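You operate a simulated robot arm through the tools that you are given. There is no shell and no other tool.

Carry out the task below with a simulated robot arm. There is one attempt and no reset: what you move stays moved.

## Task
Run the short teal channel through the seam machine on FEED.
Fine: open the guard, lay it along the sliding plate, shut the guard, then switch on and press START; it stays on the sliding plate; the other short channels stay.

The check looks at the end state, three seconds after you hand in, the way a careful person would. Anything else that was tipped, shoved, dropped, spilled or broken makes it a failure.

## Robot
A 7-joint arm with a three-finger gripper, fixed in place. Base frame: the origin is on the floor under the middle of its stand, x ahead of it, y to its left, z up; the work surface is at about z = 0.9. Readings come in m, degrees, newtons and seconds.
It reaches about 1.342 m from its shoulder. Its first joint turns from -166.0 to 166.0 degrees. Payload 2.69 kg.
Tool frame: the origin (TCP) lies between the finger pads and is the grasp point; the fingertips stand 0.03 m ahead of it; z points along the fingers, y is the line along which they close. The gripper opens to 0.128 m; its body begins 0.117 m behind the TCP.
Orientation is told as [roll, pitch, yaw] about the base's x, y, z axes, in that order, counted from this pose: with the fingers straight down and closing along the base's y, the tool's x points along the base's -x, its y along +y and its z along -z.

## Interface
- The arm moves only by the tool step_arm. Its argument "rows" is a list that holds one entry, the list of rows, each a list of 6 numbers: the shift along the base's x, y, z in m, then the turn, a rotation vector about the base's x, y, z in degrees. In form: [[[dx, dy, dz, rx, ry, rz], ...]]. A call has 1 to 20 rows; each row shifts and turns the commanded pose from where the row before left it. "claw" is the opening, from 0 (shut) to 1 (fully open), set as the call begins (left out, the last holds). Rows are played at 5 a second. More than 0.05 m and 8.6 degrees between two rows, or a gripper value outside its range, and nothing of the call is played. A pose out of reach is approached as far as the arm can. The call stops where the force on the tool passes 90 N (or 10 N more than at its start, if that is more) or the arm is blocked; 0.2 s more then pass. The fingers move at their own pace (about 0.127 m/s each) and stop on an object; they squeeze with about 28 N. The grip force told is the motor's: it shows also when the fingers shut on nothing. Time passes only in rows, and 0.2 s behind the last, so rows that do not move let the fingers close. The reply holds the time, the measured pose of the TCP, the force on the tool along the base axes, the opening and the grip force, in the units named above and with some noise, with the torque about the TCP (base axes, N m) and any sound that the robot's microphone picked up.
- Cameras (640 x 400 px; columns grow to the right, rows downward): "scene" is fixed at [0.0512, -0.6521, 1.6457]; the picture's right is [0.87, -0.50, 0.00], its down [-0.14, -0.25, -0.96] and it looks along [0.47, 0.83, -0.29] (base axes); focal length 310 px, centre (320, 200). "wrist" rides on the gripper at [0.058, 0.054, -0.131] in the tool frame; the picture's right is [-0.68, 0.74, 0.00], its down [-0.62, -0.57, -0.55] and it looks along [-0.40, -0.37, 0.84] (tool axes); focal length 234 px, centre (320, 200). There is no depth. A picture from a camera that has moved, and an enlarged one, comes with that camera's place and axes in the base frame and with its lens.
- snapshot(camera): a new picture of that camera. The clock stands still meanwhile.
- slide_trunk(by): moves the trunk up (or, below 0, down) by that many m; the arm rides with it, the base frame stays. It gives what a move gives, with no picture.
- close_up(camera, box): a new picture of the part [left, top, right, bottom] of that camera's present view, enlarged. The clock stands still meanwhile.
- job_done(): hands the job in; it is judged then, once.

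Nothing tells you positions but the pictures and the camera data. Unless the task says otherwise, let go and move clear before handing in.

The tools are called as a command line: name --argument value ..., lists and objects as JSON in quotes. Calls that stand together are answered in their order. step_arm: Moves the arm, as the interface text tells. Its arguments: {"type":"object","properties":{"rows":{"type":"array"},"claw":{"type":"number"}},"required":["rows"]} The other tools are called the same way: slide_trunk (by) moves the trunk up or down; snapshot (camera) takes a picture; close_up (camera, box) takes an enlarged picture of a part of a camera's view; job_done () hands the job in.

At the start:

```text
clock: 0.0
tool_pos: [0.4459, 0.5579, 1.4059]
orientation: [0.0, 0.0, 0.1]
ft_force: [0.7, 0.2, 0.0]
ft_torque: [-0.01, -0.04, -0.01]
width: 0.1279
finger_force: 0.0
trunk travel left (down, up): [-0.25, 0.1]
```

scene: 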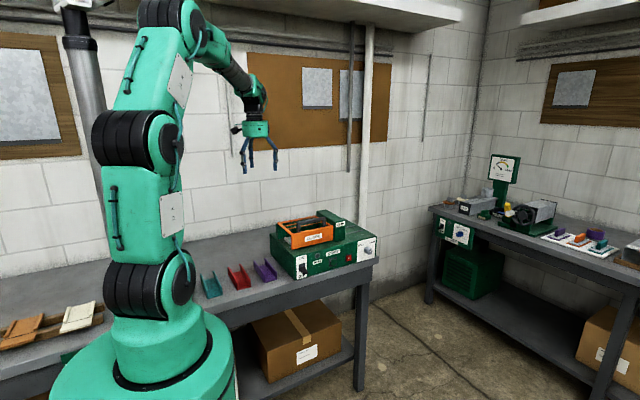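
wrist: 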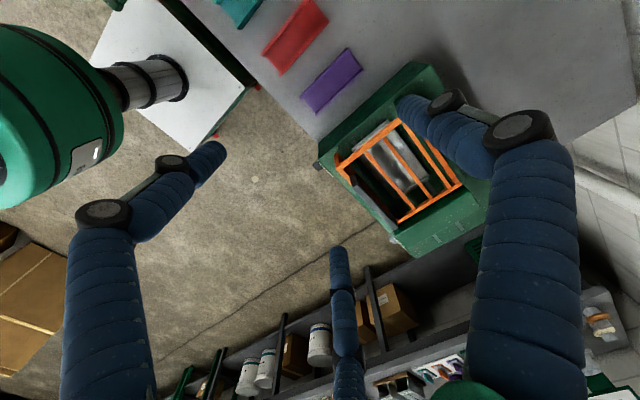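

I see two benches: the left one with a green machine with an orange guard and three short channels (teal, red, purple), and a right one with another machine and more channels. I'll take close-ups first to read the labels.

close_up --camera "scene" --box '[180, 190, 400, 320]'

close_up --camera "scene" --box '[260, 200, 390, 285]'

close_up --camera "scene" --box '[420, 140, 640, 280]'

close_up --camera "wrist" --box '[200, 0, 500, 270]'

```text
2.91 times, centred on (290, 255) of scene
camera zoom: at [0.0512, -0.6521, 1.6457], right [0.87, -0.5, 0.0], down [-0.14, -0.25, -0.96], along [0.47, 0.83, -0.29], focal length 903 px, centre (407, 40)
```

zoom: 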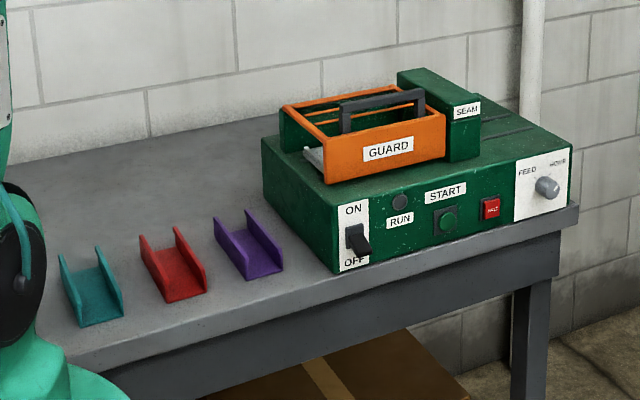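

```text
4.71 times, centred on (325, 242) of scene
camera zoom: at [0.0512, -0.6521, 1.6457], right [0.87, -0.5, 0.0], down [-0.14, -0.25, -0.96], along [0.47, 0.83, -0.29], focal length 1460 px, centre (296, 0)
```

zoom: 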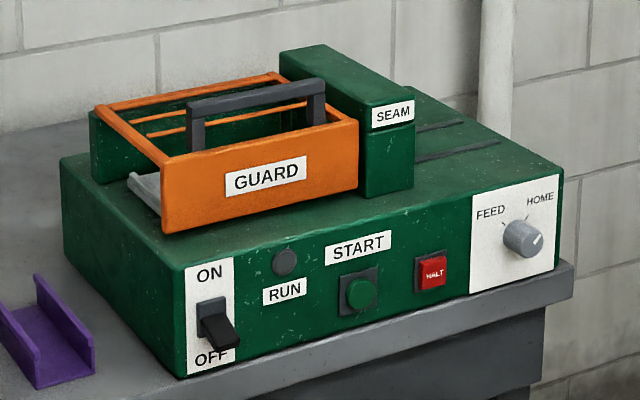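

```text
2.86 times, centred on (530, 210) of scene
camera zoom: at [0.0512, -0.6521, 1.6457], right [0.87, -0.5, 0.0], down [-0.14, -0.25, -0.96], along [0.47, 0.83, -0.29], focal length 887 px, centre (-280, 171)
```

zoom: 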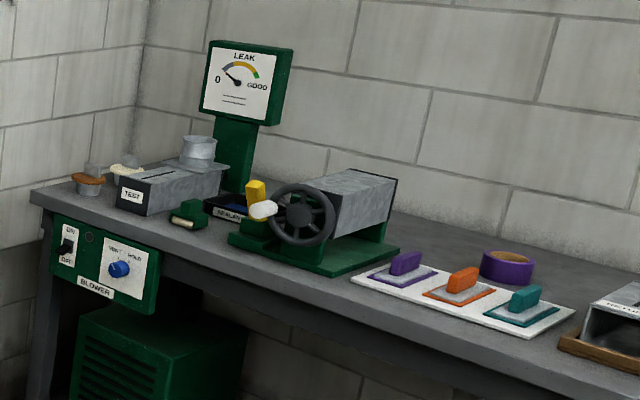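

```text
1.48 times, centred on (350, 135) of wrist
camera zoom: at [0.3882, 0.6112, 1.5351], right [0.68, 0.74, 0.0], down [0.62, -0.57, 0.55], along [0.4, -0.37, -0.84], focal length 347 px, centre (276, 296)
```

zoom: 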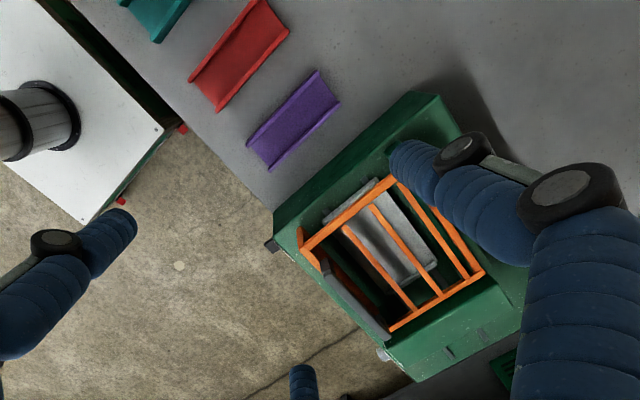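

The machine's front face is at about y = 0.46, spanning x 0.56–1.0, with its top at about z = 1.02. The knob is at HOME and the switch is OFF. I'll look closer at the guard, the controls and the channels before moving.

close_up --camera "scene" --box '[270, 205, 350, 255]'

close_up --camera "scene" --box '[290, 230, 386, 290]'

close_up --camera "scene" --box '[196, 255, 284, 310]'

close_up --camera "wrist" --box '[320, 60, 480, 260]'

```text
8.00 times, centred on (310, 230) of scene
camera zoom: at [0.0512, -0.6521, 1.6457], right [0.87, -0.5, 0.0], down [-0.14, -0.25, -0.96], along [0.47, 0.83, -0.29], focal length 2482 px, centre (400, -40)
```

zoom: 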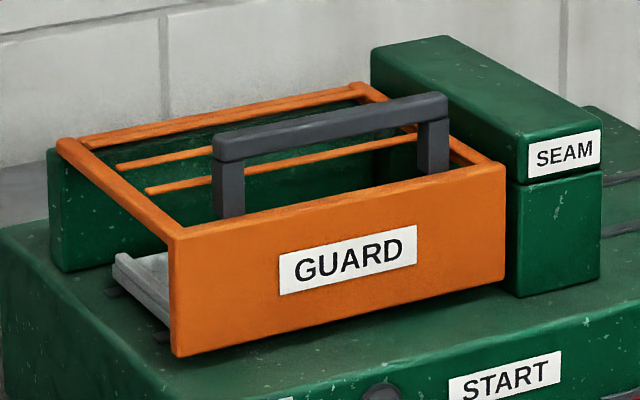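

```text
6.67 times, centred on (338, 260) of scene
camera zoom: at [0.0512, -0.6521, 1.6457], right [0.87, -0.5, 0.0], down [-0.14, -0.25, -0.96], along [0.47, 0.83, -0.29], focal length 2069 px, centre (200, -200)
```

zoom: 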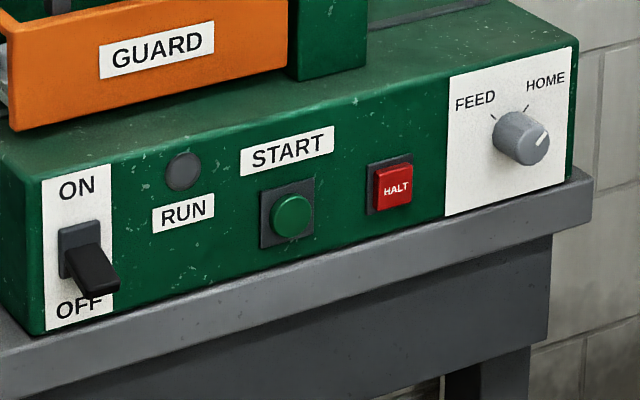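

```text
7.27 times, centred on (240, 282) of scene
camera zoom: at [0.0512, -0.6521, 1.6457], right [0.87, -0.5, 0.0], down [-0.14, -0.25, -0.96], along [0.47, 0.83, -0.29], focal length 2257 px, centre (902, -400)
```

zoom: 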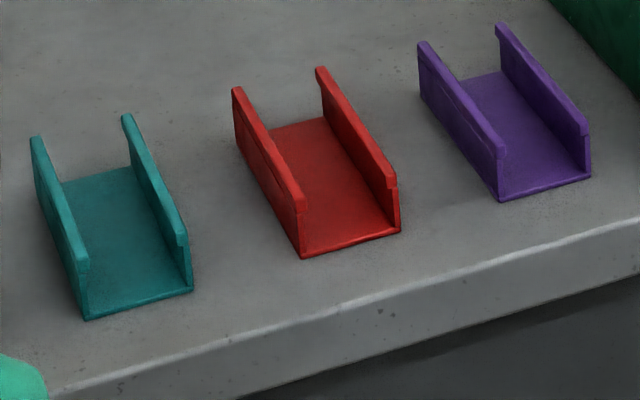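

```text
2.00 times, centred on (400, 160) of wrist
camera zoom: at [0.3882, 0.6112, 1.5351], right [0.68, 0.74, 0.0], down [0.62, -0.57, 0.55], along [0.4, -0.37, -0.84], focal length 468 px, centre (160, 280)
```

zoom: 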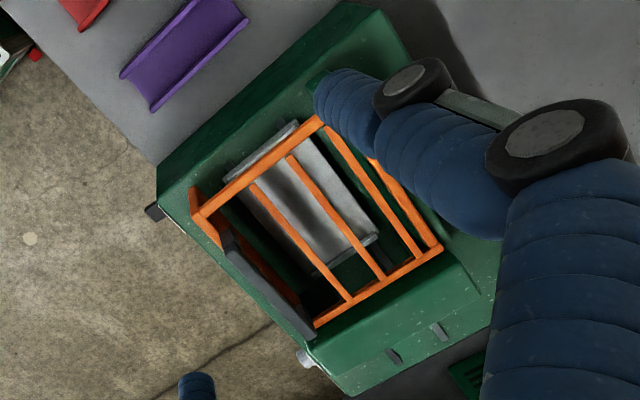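

The guard looks like a hinged cage: front panel, grey carrying handle at about x 0.60–0.75, y 0.53, z 1.14, and a hinge along the back. I'll close the gripper in free air to learn its shape, then look again.

step_arm --rows '[[[0, 0, 0, 0, 0, 0], [0, 0, 0, 0, 0, 0], [0, 0, 0, 0, 0, 0], [0, 0, 0, 0, 0, 0]]]' --claw 0.2

snapshot --camera "wrist"

close_up --camera "scene" --box '[210, 80, 306, 180]'

```text
clock: 1.0
tool_pos: [0.4469, 0.5571, 1.4055]
orientation: [0.0, 0.0, -0.1]
ft_force: [0.1, -0.5, -0.3]
ft_torque: [0.02, -0.02, 0.02]
width: 0.0255
finger_force: 0.1
trunk travel left (down, up): [-0.25, 0.1]
```

```text
taken
camera wrist: at [0.3882, 0.6112, 1.5351], right [0.68, 0.74, 0.0], down [0.62, -0.56, 0.55], along [0.4, -0.37, -0.84], focal length 234 px, centre (320, 200)
```

wrist: 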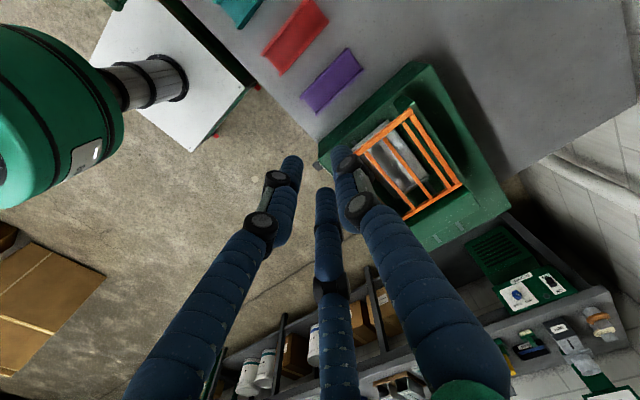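

```text
4.00 times, centred on (258, 130) of scene
camera zoom: at [0.0512, -0.6521, 1.6457], right [0.87, -0.5, 0.0], down [-0.14, -0.25, -0.96], along [0.47, 0.83, -0.29], focal length 1241 px, centre (568, 480)
```

zoom: 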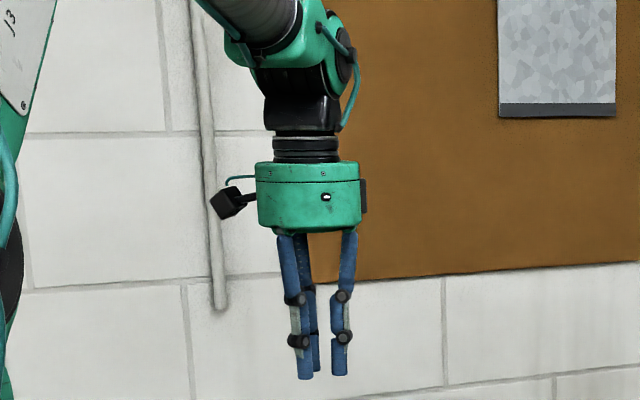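

The gripper is a three-finger concentric type (single finger on tool +y, two on −y). Next I move in front of the machine and tilt forward to view the handle and controls closely.

step_arm --rows '[[[0.023, -0.026, 0, 6, 0, 0], [0.023, -0.026, 0, 6, 0, 0], [0.023, -0.026, -0.01, 6, 0, 0], [0.023, -0.026, -0.01, 6, 0, 0], [0.023, -0.026, -0.01, 6, 0, 0], [0.023, -0.026, -0.01, 6, 0, 0], [0.023, -0.026, -0.01, 6, 0, 0], [0.023, -0.026, -0.01, 6, 0, 0], [0.023, -0.026, -0.01, 6, 0, 0], [0.023, -0.026, -0.01, 6, 0, 0]]]' --claw 0.4

snapshot --camera "wrist"

snapshot --camera "scene"

```text
clock: 3.2
tool_pos: [0.6795, 0.2983, 1.3243]
orientation: [60.1, -0.1, 0.0]
ft_force: [0.2, 0.5, 0.3]
ft_torque: [0.0, 0.01, 0.0]
width: 0.0511
finger_force: 0.0
trunk travel left (down, up): [-0.25, 0.1]
```

```text
taken
camera wrist: at [0.6205, 0.2113, 1.435], right [0.68, 0.37, 0.64], down [0.62, -0.76, -0.22], along [0.41, 0.54, -0.74], focal length 234 px, centre (320, 200)
```

wrist: 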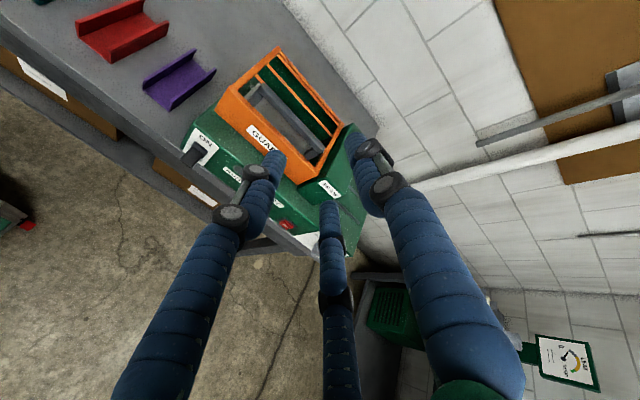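

```text
taken
```

scene: 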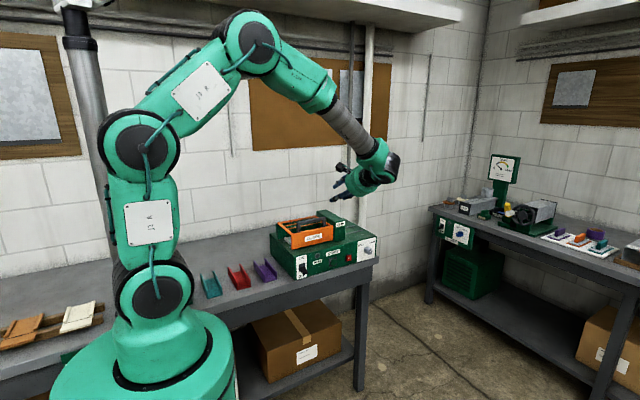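

The arm tilts well to face the machine. I'll zoom in on the guard and handle from here.

close_up --camera "wrist" --box '[180, 40, 360, 220]'

close_up --camera "wrist" --box '[235, 45, 345, 155]'

```text
2.22 times, centred on (270, 130) of wrist
camera zoom: at [0.6205, 0.2113, 1.435], right [0.68, 0.37, 0.64], down [0.62, -0.76, -0.22], along [0.41, 0.54, -0.74], focal length 520 px, centre (431, 356)
```

zoom: 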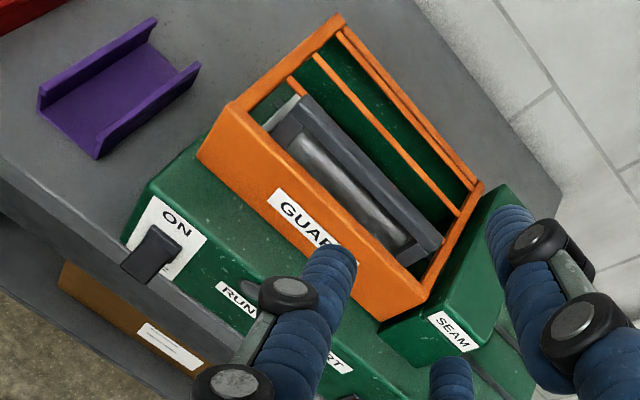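

```text
3.64 times, centred on (290, 100) of wrist
camera zoom: at [0.6205, 0.2113, 1.435], right [0.68, 0.37, 0.64], down [0.62, -0.76, -0.22], along [0.41, 0.54, -0.74], focal length 852 px, centre (429, 564)
```

zoom: 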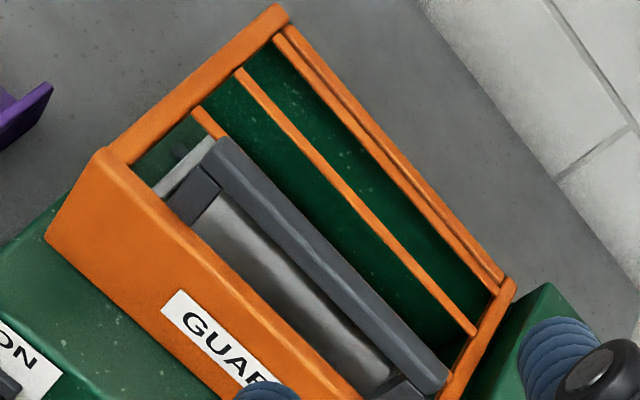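

I'll zoom further on the handle from both cameras to triangulate it well.

close_up --camera "wrist" --box '[255, 70, 319, 110]'

close_up --camera "wrist" --box '[285, 115, 349, 155]'

close_up --camera "scene" --box '[284, 205, 316, 225]'

close_up --camera "scene" --box '[304, 205, 336, 225]'

```text
10.00 times, centred on (287, 90) of wrist
camera zoom: at [0.6205, 0.2113, 1.435], right [0.68, 0.37, 0.64], down [0.62, -0.76, -0.22], along [0.41, 0.54, -0.74], focal length 2342 px, centre (650, 1300)
```

zoom: 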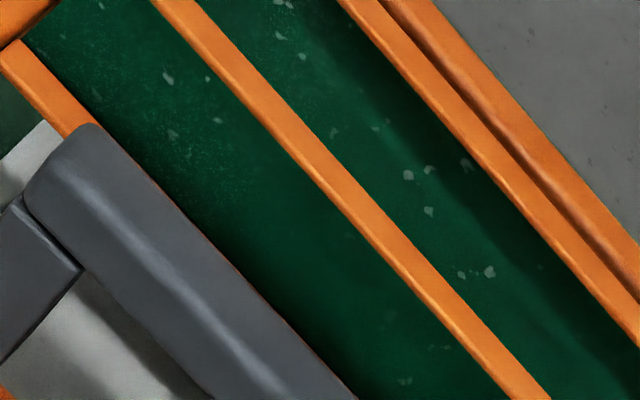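

```text
10.00 times, centred on (317, 135) of wrist
camera zoom: at [0.6205, 0.2113, 1.435], right [0.68, 0.37, 0.64], down [0.62, -0.76, -0.22], along [0.41, 0.54, -0.74], focal length 2342 px, centre (350, 850)
```

zoom: 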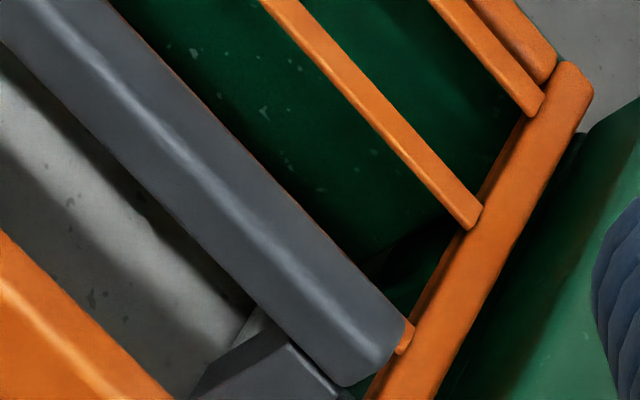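

```text
16.00 times, centred on (300, 215) of scene
camera zoom: at [0.0512, -0.6521, 1.6457], right [0.87, -0.5, 0.0], down [-0.14, -0.25, -0.96], along [0.47, 0.83, -0.29], focal length 4965 px, centre (640, -40)
```

zoom: 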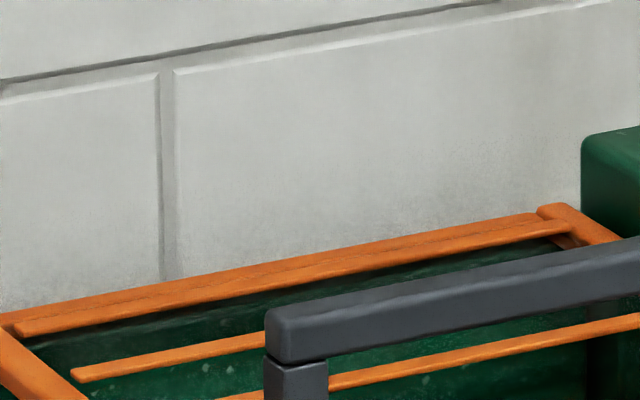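

```text
16.00 times, centred on (320, 215) of scene
camera zoom: at [0.0512, -0.6521, 1.6457], right [0.87, -0.5, 0.0], down [-0.14, -0.25, -0.96], along [0.47, 0.83, -0.29], focal length 4965 px, centre (320, -40)
```

zoom: 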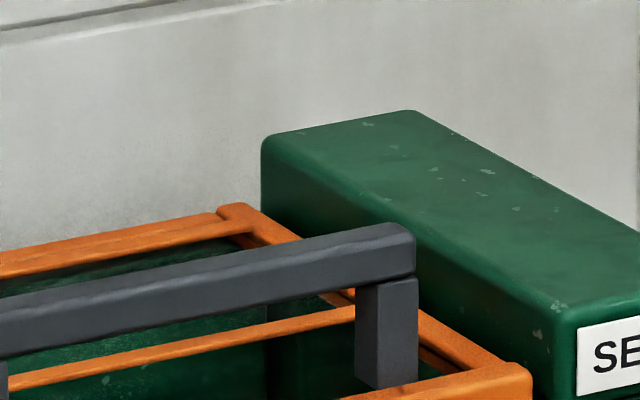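

The handle bar spans x 0.596–0.742, with its centre at about y 0.514, z 1.149, and there is a gap of about 3 cm below it. I'll approach from the front with the fingers tilted 75°, stop short and check alignment.

step_arm --rows '[[[-0.002, 0.02, -0.03, 3, 0, 0], [-0.002, 0.02, -0.03, 3, 0, 0], [-0.002, 0.02, -0.03, 3, 0, 0], [-0.002, 0.02, -0.03, 3, 0, 0], [-0.002, 0.02, -0.03, 3, 0, 0]]]' --claw 0.375

close_up --camera "scene" --box '[270, 180, 366, 240]'

snapshot --camera "wrist"

```text
clock: 4.4
tool_pos: [0.6684, 0.3969, 1.1734]
orientation: [75.0, 0.0, 0.0]
ft_force: [-0.6, -0.3, 0.6]
ft_torque: [-0.01, 0.01, 0.05]
width: 0.0478
finger_force: 0.0
trunk travel left (down, up): [-0.25, 0.1]
```

```text
6.67 times, centred on (318, 210) of scene
camera zoom: at [0.0512, -0.6521, 1.6457], right [0.87, -0.5, 0.0], down [-0.14, -0.25, -0.96], along [0.47, 0.83, -0.29], focal length 2069 px, centre (333, 133)
```

zoom: 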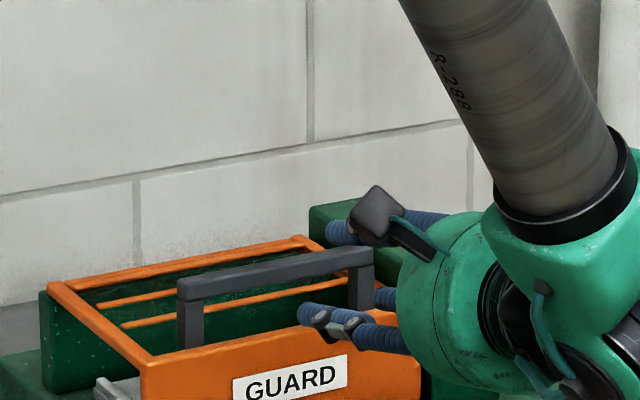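

```text
taken
camera wrist: at [0.611, 0.284, 1.2579], right [0.68, 0.19, 0.71], down [0.62, -0.68, -0.4], along [0.4, 0.71, -0.57], focal length 234 px, centre (320, 200)
```

wrist: 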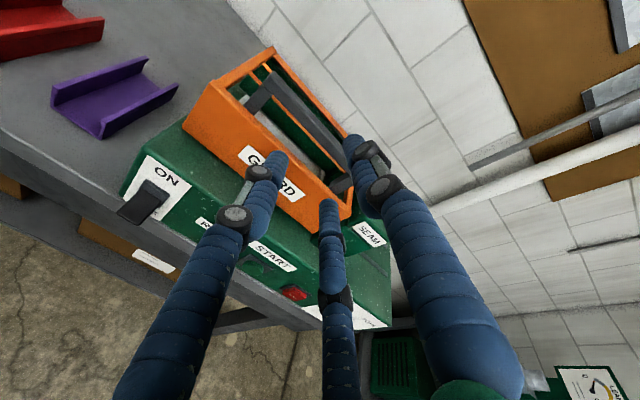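

The fingertips line up with the bar as predicted. I'll advance in part, with the lower fingers going under the bar and the upper one above, and check again.

step_arm --rows '[[[0, 0.024, -0.0062, 0, 0, 0], [0, 0.024, -0.0062, 0, 0, 0], [0, 0.024, -0.0062, 0, 0, 0]]]' --claw 0.42

close_up --camera "scene" --box '[284, 195, 348, 235]'

close_up --camera "wrist" --box '[200, 60, 400, 230]'

```text
clock: 5.2
tool_pos: [0.6665, 0.4686, 1.157]
orientation: [75.0, -0.1, 0.0]
ft_force: [-0.4, -0.4, -0.5]
ft_torque: [0.0, 0.01, -0.03]
width: 0.0538
finger_force: 0.1
trunk travel left (down, up): [-0.25, 0.1]
```

```text
10.00 times, centred on (316, 215) of scene
camera zoom: at [0.0512, -0.6521, 1.6457], right [0.87, -0.5, 0.0], down [-0.14, -0.25, -0.96], along [0.47, 0.83, -0.29], focal length 3103 px, centre (360, 50)
```

zoom: 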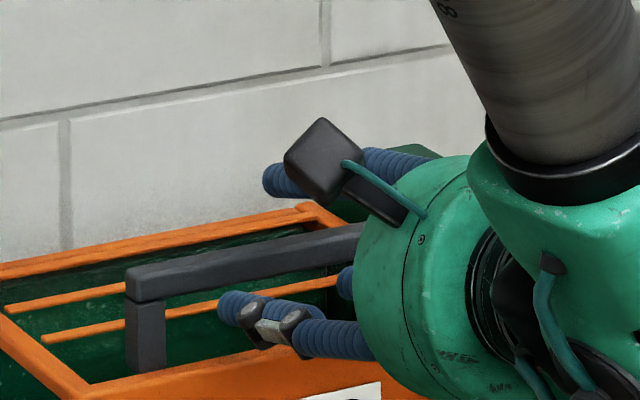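

```text
2.35 times, centred on (300, 145) of wrist
camera zoom: at [0.6083, 0.3563, 1.2417], right [0.68, 0.19, 0.71], down [0.62, -0.68, -0.4], along [0.4, 0.71, -0.57], focal length 551 px, centre (367, 329)
```

zoom: 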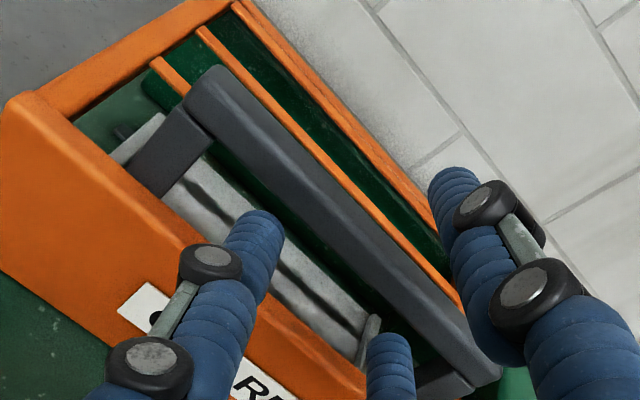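

Lower fingers are just under the bar level and the upper one is above it. Advancing the last 4.5 cm.

step_arm --rows '[[[0, 0.015, -0.0043, 0, 0, 0], [0, 0.015, -0.0043, 0, 0, 0], [0, 0.014, -0.004, 0, 0, 0]]]'

close_up --camera "scene" --box '[284, 195, 348, 235]'

close_up --camera "wrist" --box '[200, 60, 400, 230]'

```text
clock: 6.0
tool_pos: [0.6664, 0.5136, 1.1456]
orientation: [75.0, 0.0, 0.0]
ft_force: [-0.9, 0.0, -0.1]
ft_torque: [0.0, 0.02, 0.01]
width: 0.0535
finger_force: 0.0
trunk travel left (down, up): [-0.25, 0.1]
```

```text
10.00 times, centred on (316, 215) of scene
camera zoom: at [0.0512, -0.6521, 1.6457], right [0.87, -0.5, 0.0], down [-0.14, -0.25, -0.96], along [0.47, 0.83, -0.29], focal length 3103 px, centre (360, 50)
```

zoom: 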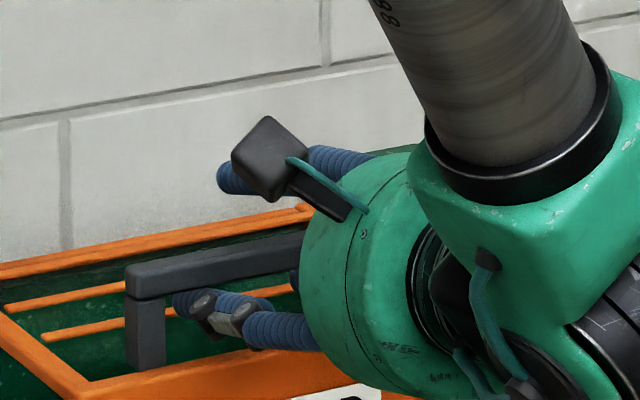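

```text
2.35 times, centred on (300, 145) of wrist
camera zoom: at [0.6082, 0.4008, 1.2296], right [0.68, 0.19, 0.71], down [0.62, -0.68, -0.4], along [0.4, 0.71, -0.57], focal length 551 px, centre (367, 329)
```

zoom: 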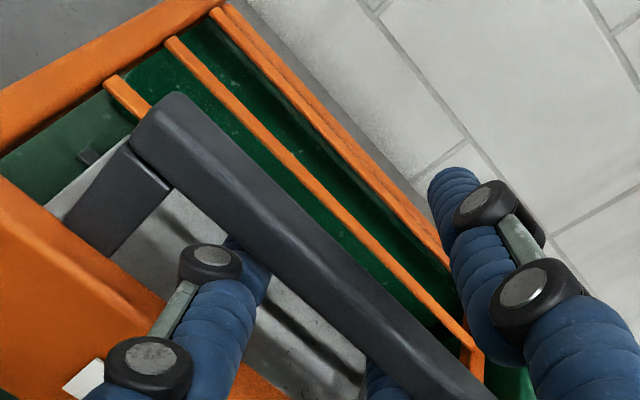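

The two lower fingers are now under the bar and the upper one is over it. I'll close onto the bar.

step_arm --rows '[[[0, 0, 0, 0, 0, 0], [0, 0, 0, 0, 0, 0], [0, 0, 0, 0, 0, 0], [0, 0, 0, 0, 0, 0]]]' --claw 0.0

close_up --camera "scene" --box '[284, 195, 348, 235]'

close_up --camera "wrist" --box '[200, 60, 400, 230]'

```text
clock: 7.0
tool_pos: [0.6666, 0.5145, 1.1455]
orientation: [75.0, 0.0, 0.1]
ft_force: [0.6, 6.4, 0.6]
ft_torque: [0.53, 0.07, 0.03]
width: 0.0249
finger_force: 44.9
trunk travel left (down, up): [-0.25, 0.1]
```

```text
10.00 times, centred on (316, 215) of scene
camera zoom: at [0.0512, -0.6521, 1.6457], right [0.87, -0.5, 0.0], down [-0.14, -0.25, -0.96], along [0.47, 0.83, -0.29], focal length 3103 px, centre (360, 50)
```

zoom: 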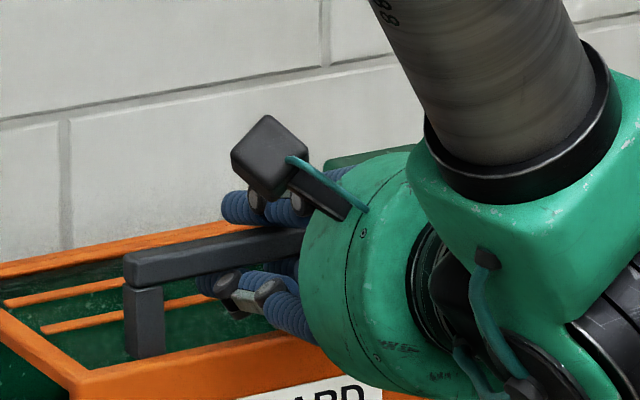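

```text
2.35 times, centred on (300, 145) of wrist
camera zoom: at [0.6084, 0.4013, 1.2298], right [0.68, 0.19, 0.71], down [0.62, -0.68, -0.4], along [0.4, 0.71, -0.57], focal length 551 px, centre (367, 329)
```

zoom: 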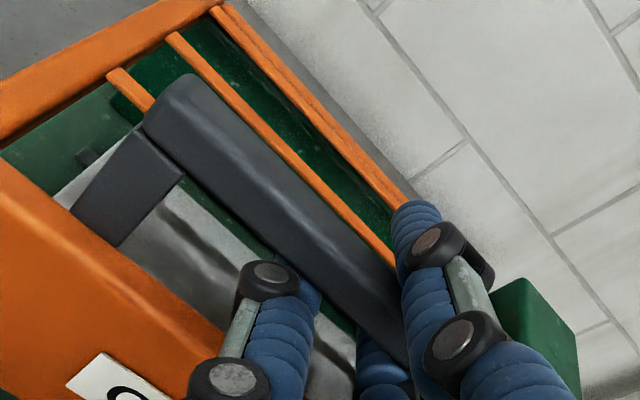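

The bar is gripped and the guard has already lifted a few millimetres, which fits a hinge at the back. I'll lift a first 10° along the arc and check forces.

step_arm --rows '[[[0, 0.0045, 0.0112, -5, 0, 0], [0, 0.0054, 0.0108, -5, 0, 0]]]'

close_up --camera "scene" --box '[270, 185, 350, 235]'

```text
clock: 7.6
tool_pos: [0.6669, 0.5228, 1.1698]
orientation: [65.0, -0.1, 0.0]
ft_force: [-3.3, -2.9, 6.9]
ft_torque: [0.86, -0.48, -1.05]
width: 0.025
finger_force: 44.9
trunk travel left (down, up): [-0.25, 0.1]
```

```text
8.00 times, centred on (310, 210) of scene
camera zoom: at [0.0512, -0.6521, 1.6457], right [0.87, -0.5, 0.0], down [-0.14, -0.25, -0.96], along [0.47, 0.83, -0.29], focal length 2482 px, centre (400, 120)
```

zoom: 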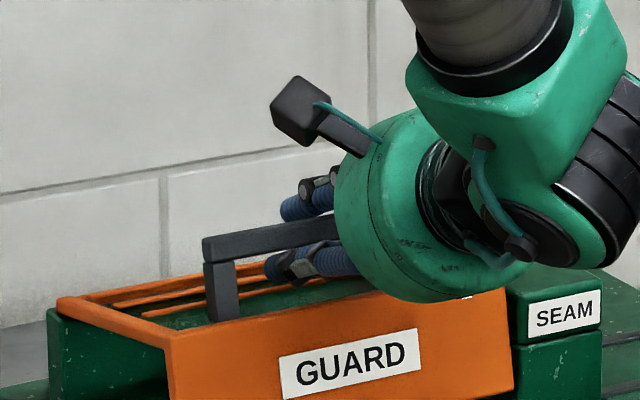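

The guard swings on a rear hinge with low force. Continuing along the arc.

step_arm --rows '[[[0, 0.0077, 0.0122, -6, 0, 0], [0, 0.009, 0.0114, -6, 0, 0], [0, 0.0101, 0.0104, -6, 0, 0]]]'

close_up --camera "scene" --box '[270, 165, 366, 235]'

```text
clock: 8.4
tool_pos: [0.6658, 0.5456, 1.2062]
orientation: [47.2, -0.4, 0.0]
ft_force: [-4.4, -29.4, 33.9]
ft_torque: [0.92, -0.46, -0.75]
width: 0.0261
finger_force: 45.4
trunk travel left (down, up): [-0.25, 0.1]
```

```text
5.71 times, centred on (318, 200) of scene
camera zoom: at [0.0512, -0.6521, 1.6457], right [0.87, -0.5, 0.0], down [-0.14, -0.25, -0.96], along [0.47, 0.83, -0.29], focal length 1773 px, centre (331, 200)
```

zoom: 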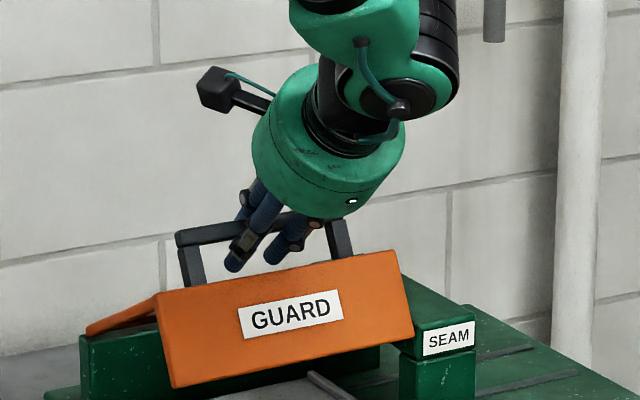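

The force shows my assumed hinge was slightly too close. Refitting puts it near y 0.657, z 1.11 with a radius of 0.147. I'll correct the arc and continue in small steps.

step_arm --rows '[[[0, 0.0056, 0.0166, -6, 0, 0], [0, 0.0118, 0.0099, -6, 0, 0]]]'

```text
clock: 9.0
tool_pos: [0.6653, 0.5685, 1.225]
orientation: [34.9, 0.0, 0.0]
ft_force: [13.5, 5.9, 2.4]
ft_torque: [0.79, -0.73, -0.44]
width: 0.0262
finger_force: 44.8
trunk travel left (down, up): [-0.25, 0.1]
```

step_arm --rows '[[[0, 0.0128, 0.0085, -6, 0, 0], [0, 0.0135, 0.0071, -6, 0, 0], [0, 0.0143, 0.0056, -6, 0, 0]]]'

close_up --camera "scene" --box '[262, 145, 374, 235]'

```text
clock: 9.8
tool_pos: [0.667, 0.6077, 1.2498]
orientation: [17.0, -0.2, 0.1]
ft_force: [2.4, 0.1, 15.2]
ft_torque: [0.81, -1.24, -0.42]
width: 0.0262
finger_force: 45.2
trunk travel left (down, up): [-0.25, 0.1]
```

```text
4.44 times, centred on (318, 190) of scene
camera zoom: at [0.0512, -0.6521, 1.6457], right [0.87, -0.5, 0.0], down [-0.14, -0.25, -0.96], along [0.47, 0.83, -0.29], focal length 1379 px, centre (329, 244)
```

zoom: 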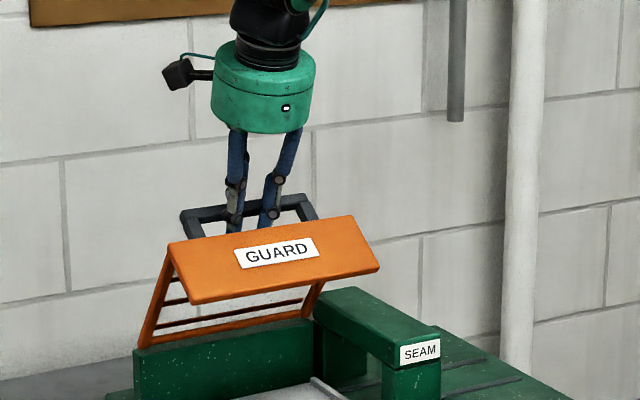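

The guard is about 60° open with modest forces. Continuing to past vertical.

step_arm --rows '[[[0, 0.0148, 0.0056, -6, 0, 0], [0, 0.0152, 0.0036, -6, 0, 0], [0, 0.0153, 0.0019, -6, 0, 0]]]'

close_up --camera "scene" --box '[262, 145, 374, 235]'

```text
clock: 10.6
tool_pos: [0.6667, 0.6527, 1.2593]
orientation: [-0.8, -0.3, 0.1]
ft_force: [6.9, 4.4, 22.4]
ft_torque: [0.83, -1.35, -0.04]
width: 0.0266
finger_force: 44.7
trunk travel left (down, up): [-0.25, 0.1]
```

```text
4.44 times, centred on (318, 190) of scene
camera zoom: at [0.0512, -0.6521, 1.6457], right [0.87, -0.5, 0.0], down [-0.14, -0.25, -0.96], along [0.47, 0.83, -0.29], focal length 1379 px, centre (329, 244)
```

zoom: 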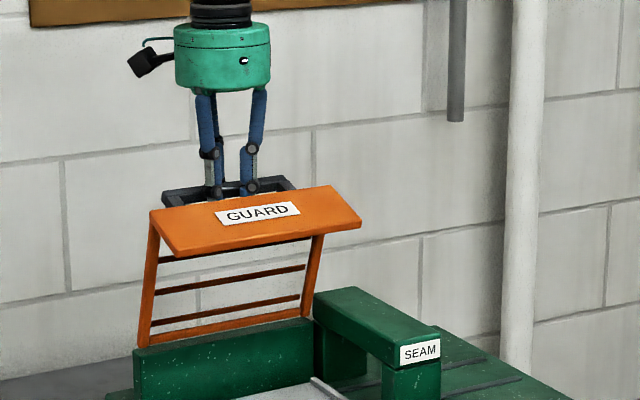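

step_arm --rows '[[[0, 0.0153, 0.0013, -6, 0, 0], [0, 0.0152, -0.0005, -6, 0, 0]]]'

close_up --camera "scene" --box '[262, 145, 374, 235]'

```text
clock: 11.2
tool_pos: [0.6659, 0.683, 1.2604]
orientation: [-13.0, -0.1, 0.1]
ft_force: [18.0, 7.7, 18.4]
ft_torque: [0.7, -1.21, 0.24]
width: 0.0274
finger_force: 44.5
trunk travel left (down, up): [-0.25, 0.1]
```

```text
4.44 times, centred on (318, 190) of scene
camera zoom: at [0.0512, -0.6521, 1.6457], right [0.87, -0.5, 0.0], down [-0.14, -0.25, -0.96], along [0.47, 0.83, -0.29], focal length 1379 px, centre (329, 244)
```

zoom: 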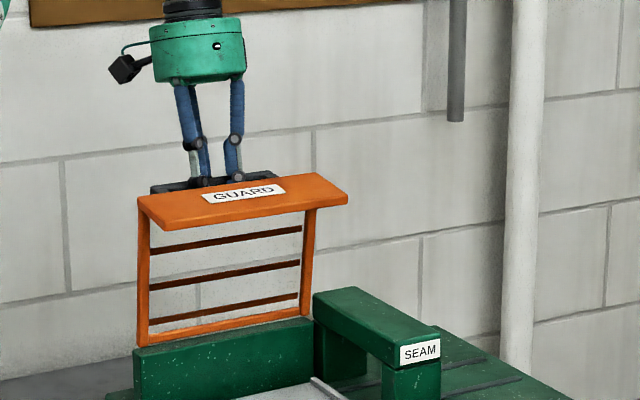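

step_arm --rows '[[[0, 0.0149, -0.0018, -6, 0, 0], [0, 0.0146, -0.0034, -6, 0, 0]]]'

close_up --camera "scene" --box '[262, 145, 374, 235]'

```text
clock: 11.8
tool_pos: [0.6519, 0.7028, 1.2982]
orientation: [-23.2, -1.5, 0.2]
ft_force: [-53.9, 151.5, 561.9]
ft_torque: [0.19, 5.81, -0.69]
width: 0.002
finger_force: 31.1
trunk travel left (down, up): [-0.25, 0.1]
```

```text
4.44 times, centred on (318, 190) of scene
camera zoom: at [0.0512, -0.6521, 1.6457], right [0.87, -0.5, 0.0], down [-0.14, -0.25, -0.96], along [0.47, 0.83, -0.29], focal length 1379 px, centre (329, 244)
```

zoom: 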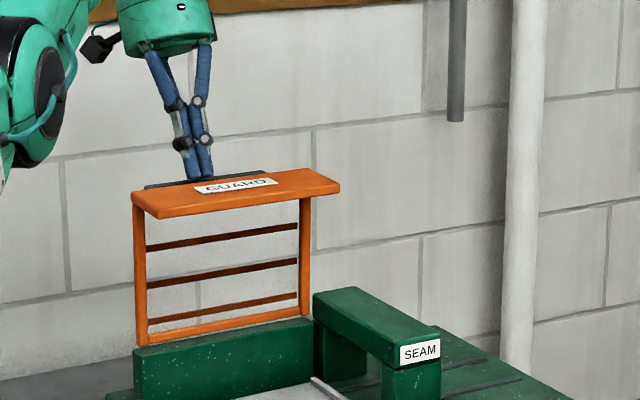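

The fingers slipped off the bar as the guard reached its stop, and are now pressing on it from above. I'll back off straight up right away.

step_arm --rows '[[[0, 0.0, 0.048, 0, 0, 0], [0, 0.0, 0.03, 0, 0, 0], [0, 0, 0.03, 3, 0, 0]]]'

snapshot --camera "scene"

close_up --camera "scene" --box '[262, 145, 374, 235]'

```text
clock: 12.6
tool_pos: [0.6525, 0.7008, 1.3441]
orientation: [-22.4, 0.2, 0.1]
ft_force: [-0.6, 1.1, -0.7]
ft_torque: [-0.2, -0.12, 0.06]
width: 0.0019
finger_force: 31.3
out of reach, approached as far as the arm can: row 1, 2
trunk travel left (down, up): [-0.25, 0.1]
```

```text
taken
```

scene: 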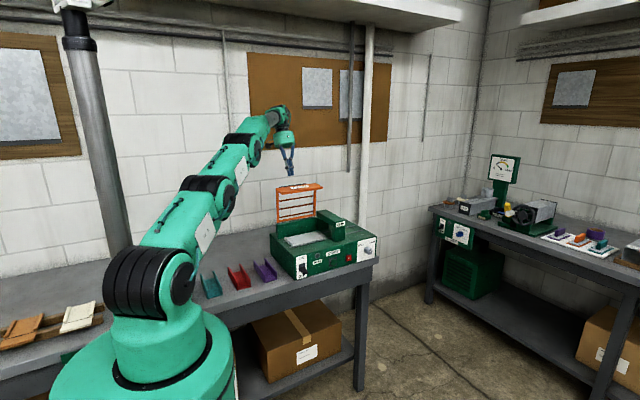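

```text
4.44 times, centred on (318, 190) of scene
camera zoom: at [0.0512, -0.6521, 1.6457], right [0.87, -0.5, 0.0], down [-0.14, -0.25, -0.96], along [0.47, 0.83, -0.29], focal length 1379 px, centre (329, 244)
```

zoom: 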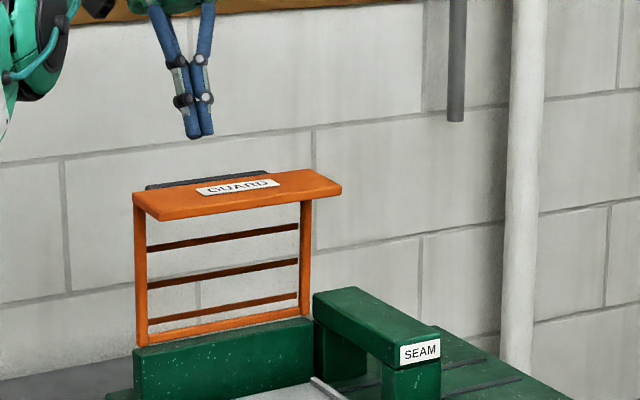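

The guard stays open at its stop by itself and the force is back to zero. Now I'll look at the plate from the scene camera.

close_up --camera "scene" --box '[268, 205, 364, 265]'

close_up --camera "scene" --box '[280, 224, 336, 259]'

snapshot --camera "wrist"

```text
6.67 times, centred on (316, 235) of scene
camera zoom: at [0.0512, -0.6521, 1.6457], right [0.87, -0.5, 0.0], down [-0.14, -0.25, -0.96], along [0.47, 0.83, -0.29], focal length 2069 px, centre (347, -33)
```

zoom: 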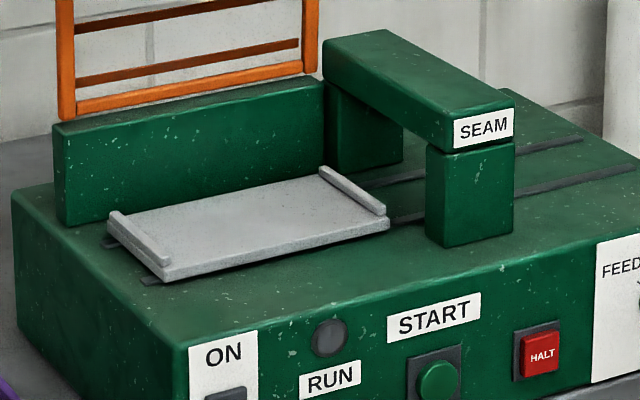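

```text
11.43 times, centred on (308, 242) of scene
camera zoom: at [0.0512, -0.6521, 1.6457], right [0.87, -0.5, 0.0], down [-0.14, -0.25, -0.96], along [0.47, 0.83, -0.29], focal length 3546 px, centre (457, -274)
```

zoom: 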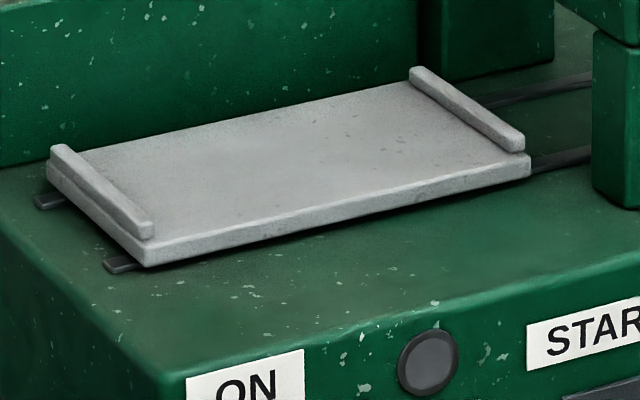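

```text
taken
camera wrist: at [0.5952, 0.8009, 1.4432], right [0.67, 0.68, -0.28], down [0.62, -0.31, 0.72], along [0.4, -0.66, -0.63], focal length 234 px, centre (320, 200)
```

wrist: 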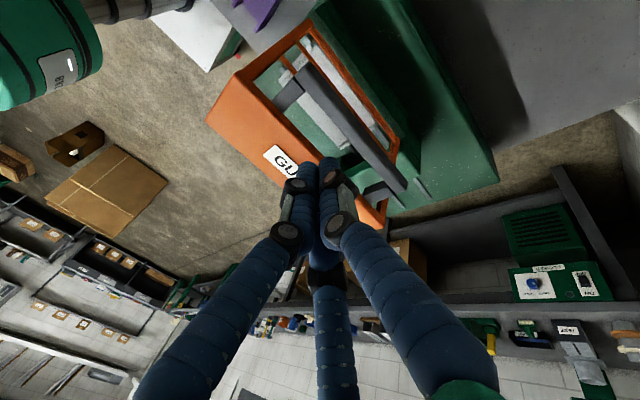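

The plate is flat, at about x 0.585–0.762, y 0.53–0.62, z about 1.04, with a raised stop at each end, so the channel has to sit between the stops. I'll zoom in for accurate measurements.

close_up --camera "scene" --box '[282, 232, 306, 250]'

close_up --camera "scene" --box '[310, 226, 334, 244]'

close_up --camera "scene" --box '[196, 265, 228, 305]'

```text
16.00 times, centred on (294, 241) of scene
camera zoom: at [0.0512, -0.6521, 1.6457], right [0.87, -0.5, 0.0], down [-0.14, -0.25, -0.96], along [0.47, 0.83, -0.29], focal length 4965 px, centre (736, -456)
```

zoom: 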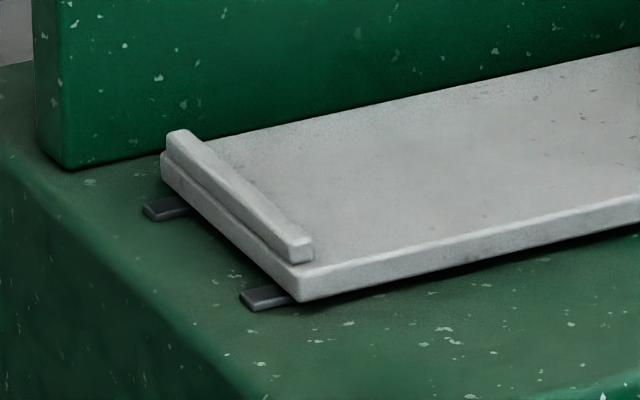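

```text
16.00 times, centred on (322, 235) of scene
camera zoom: at [0.0512, -0.6521, 1.6457], right [0.87, -0.5, 0.0], down [-0.14, -0.25, -0.96], along [0.47, 0.83, -0.29], focal length 4965 px, centre (288, -360)
```

zoom: 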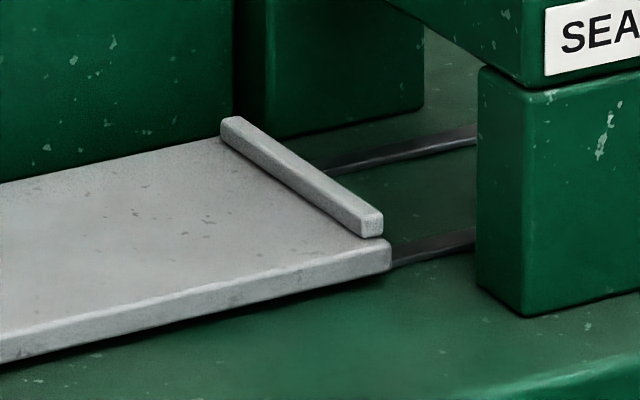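

```text
10.00 times, centred on (212, 285) of scene
camera zoom: at [0.0512, -0.6521, 1.6457], right [0.87, -0.5, 0.0], down [-0.14, -0.25, -0.96], along [0.47, 0.83, -0.29], focal length 3103 px, centre (1400, -650)
```

zoom: 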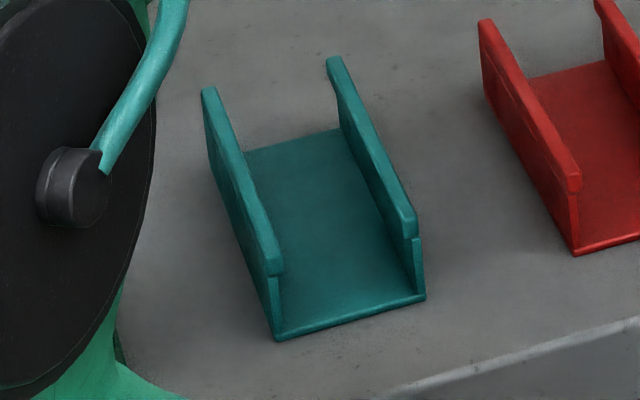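

The stops are about 0.164 m apart and the channel is about 0.149 m long, so it fits with roughly 7 mm at each end. Now I retreat over the machine, levelling the tool, to view the plate from above.

step_arm --rows '[[[-0.005, -0.02, 0.015, 5.6, 0, 0], [-0.01, -0.03, 0.01, 5.6, 0, 0], [-0.01, -0.03, 0.01, 5.6, 0, 0], [-0.01, -0.03, 0.0, 5.6, 0, 0]]]'

snapshot --camera "scene"

snapshot --camera "wrist"

```text
clock: 13.6
tool_pos: [0.615, 0.5845, 1.3898]
orientation: [0.7, -0.4, 0.1]
ft_force: [-1.5, -2.1, 3.6]
ft_torque: [0.28, -0.27, -0.02]
width: 0.002
finger_force: 31.4
trunk travel left (down, up): [-0.25, 0.1]
```

```text
taken
```

scene: 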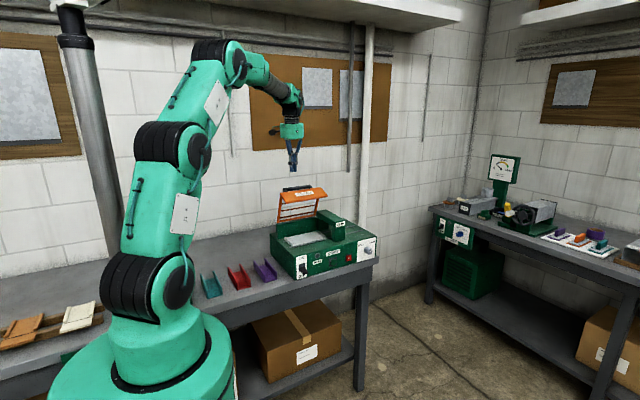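

```text
taken
camera wrist: at [0.557, 0.6355, 1.5196], right [0.68, 0.74, 0.01], down [0.61, -0.57, 0.54], along [0.41, -0.36, -0.84], focal length 234 px, centre (320, 200)
```

wrist: 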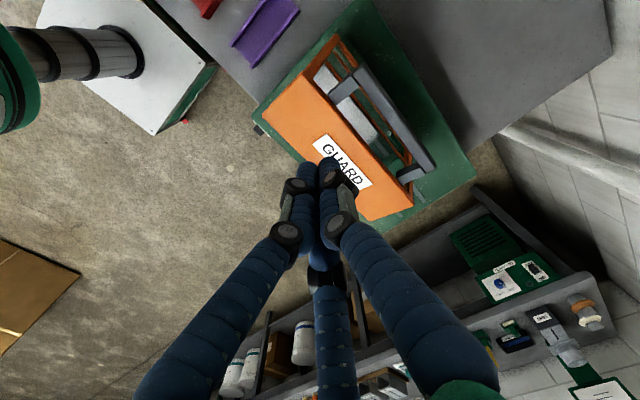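

close_up --camera "scene" --box '[262, 145, 374, 235]'

close_up --camera "scene" --box '[262, 120, 342, 220]'

```text
4.44 times, centred on (318, 190) of scene
camera zoom: at [0.0512, -0.6521, 1.6457], right [0.87, -0.5, 0.0], down [-0.14, -0.25, -0.96], along [0.47, 0.83, -0.29], focal length 1379 px, centre (329, 244)
```

zoom: 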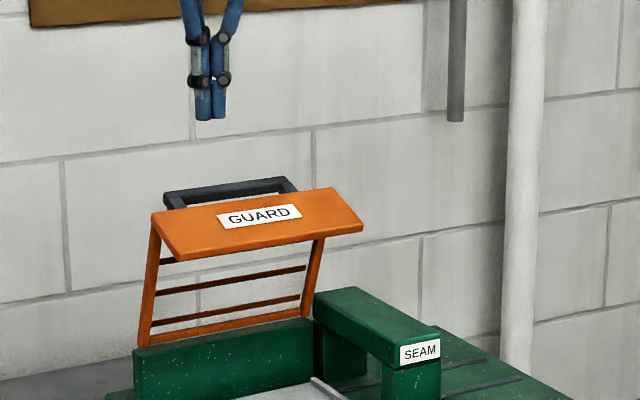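

```text
4.00 times, centred on (302, 170) of scene
camera zoom: at [0.0512, -0.6521, 1.6457], right [0.87, -0.5, 0.0], down [-0.14, -0.25, -0.96], along [0.47, 0.83, -0.29], focal length 1241 px, centre (392, 320)
```

zoom: 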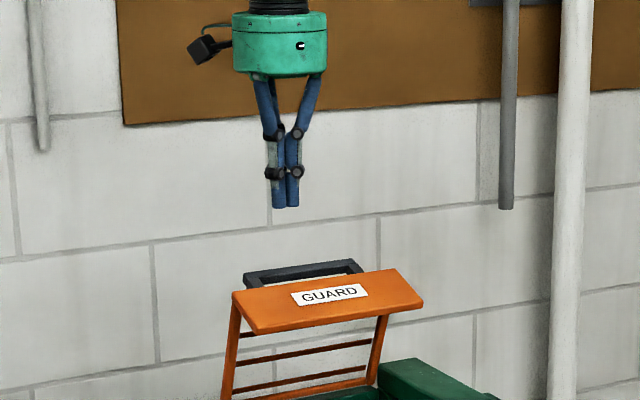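

The guard is not resting at a stop: it is slowly swinging back, as I had left it just short of its balance point. I'll move in front of it now so I can catch and push it further open.

step_arm --rows '[[[0.015, -0.045, 0.0, 0, 0, 0], [0.02, -0.045, -0.01, 0, 0, 0], [0.01, -0.04, -0.02, 0, 0, 0]]]'

close_up --camera "scene" --box '[262, 145, 374, 235]'

```text
refused: row 2 steps farther than a row can; nothing moved
```

```text
4.44 times, centred on (318, 190) of scene
camera zoom: at [0.0512, -0.6521, 1.6457], right [0.87, -0.5, 0.0], down [-0.14, -0.25, -0.96], along [0.47, 0.83, -0.29], focal length 1379 px, centre (329, 244)
```

zoom: 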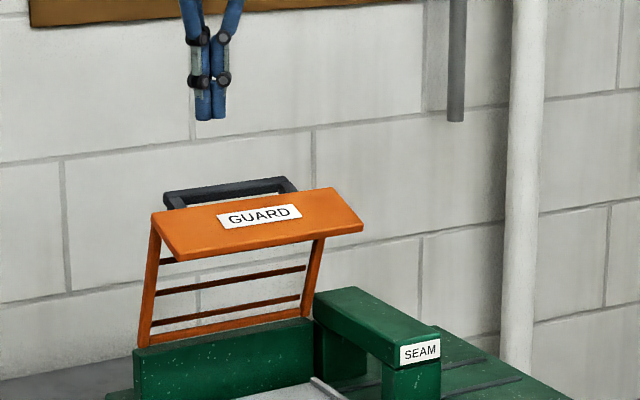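

step_arm --rows '[[[0.015, -0.045, 0.0, 0, 0, 0], [0.015, -0.045, -0.01, 0, 0, 0]]]'

close_up --camera "scene" --box '[262, 145, 374, 235]'

```text
clock: 14.2
tool_pos: [0.6485, 0.4971, 1.3714]
orientation: [0.5, 0.1, 0.0]
ft_force: [-0.6, -1.1, -0.4]
ft_torque: [0.06, 0.04, 0.01]
width: 0.0022
finger_force: 31.4
trunk travel left (down, up): [-0.25, 0.1]
```

```text
4.44 times, centred on (318, 190) of scene
camera zoom: at [0.0512, -0.6521, 1.6457], right [0.87, -0.5, 0.0], down [-0.14, -0.25, -0.96], along [0.47, 0.83, -0.29], focal length 1379 px, centre (329, 244)
```

zoom: 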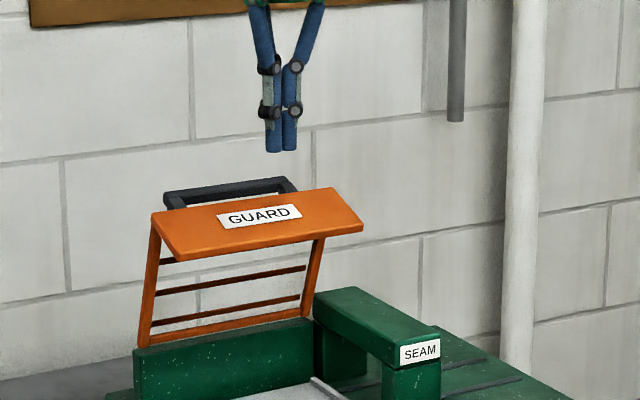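

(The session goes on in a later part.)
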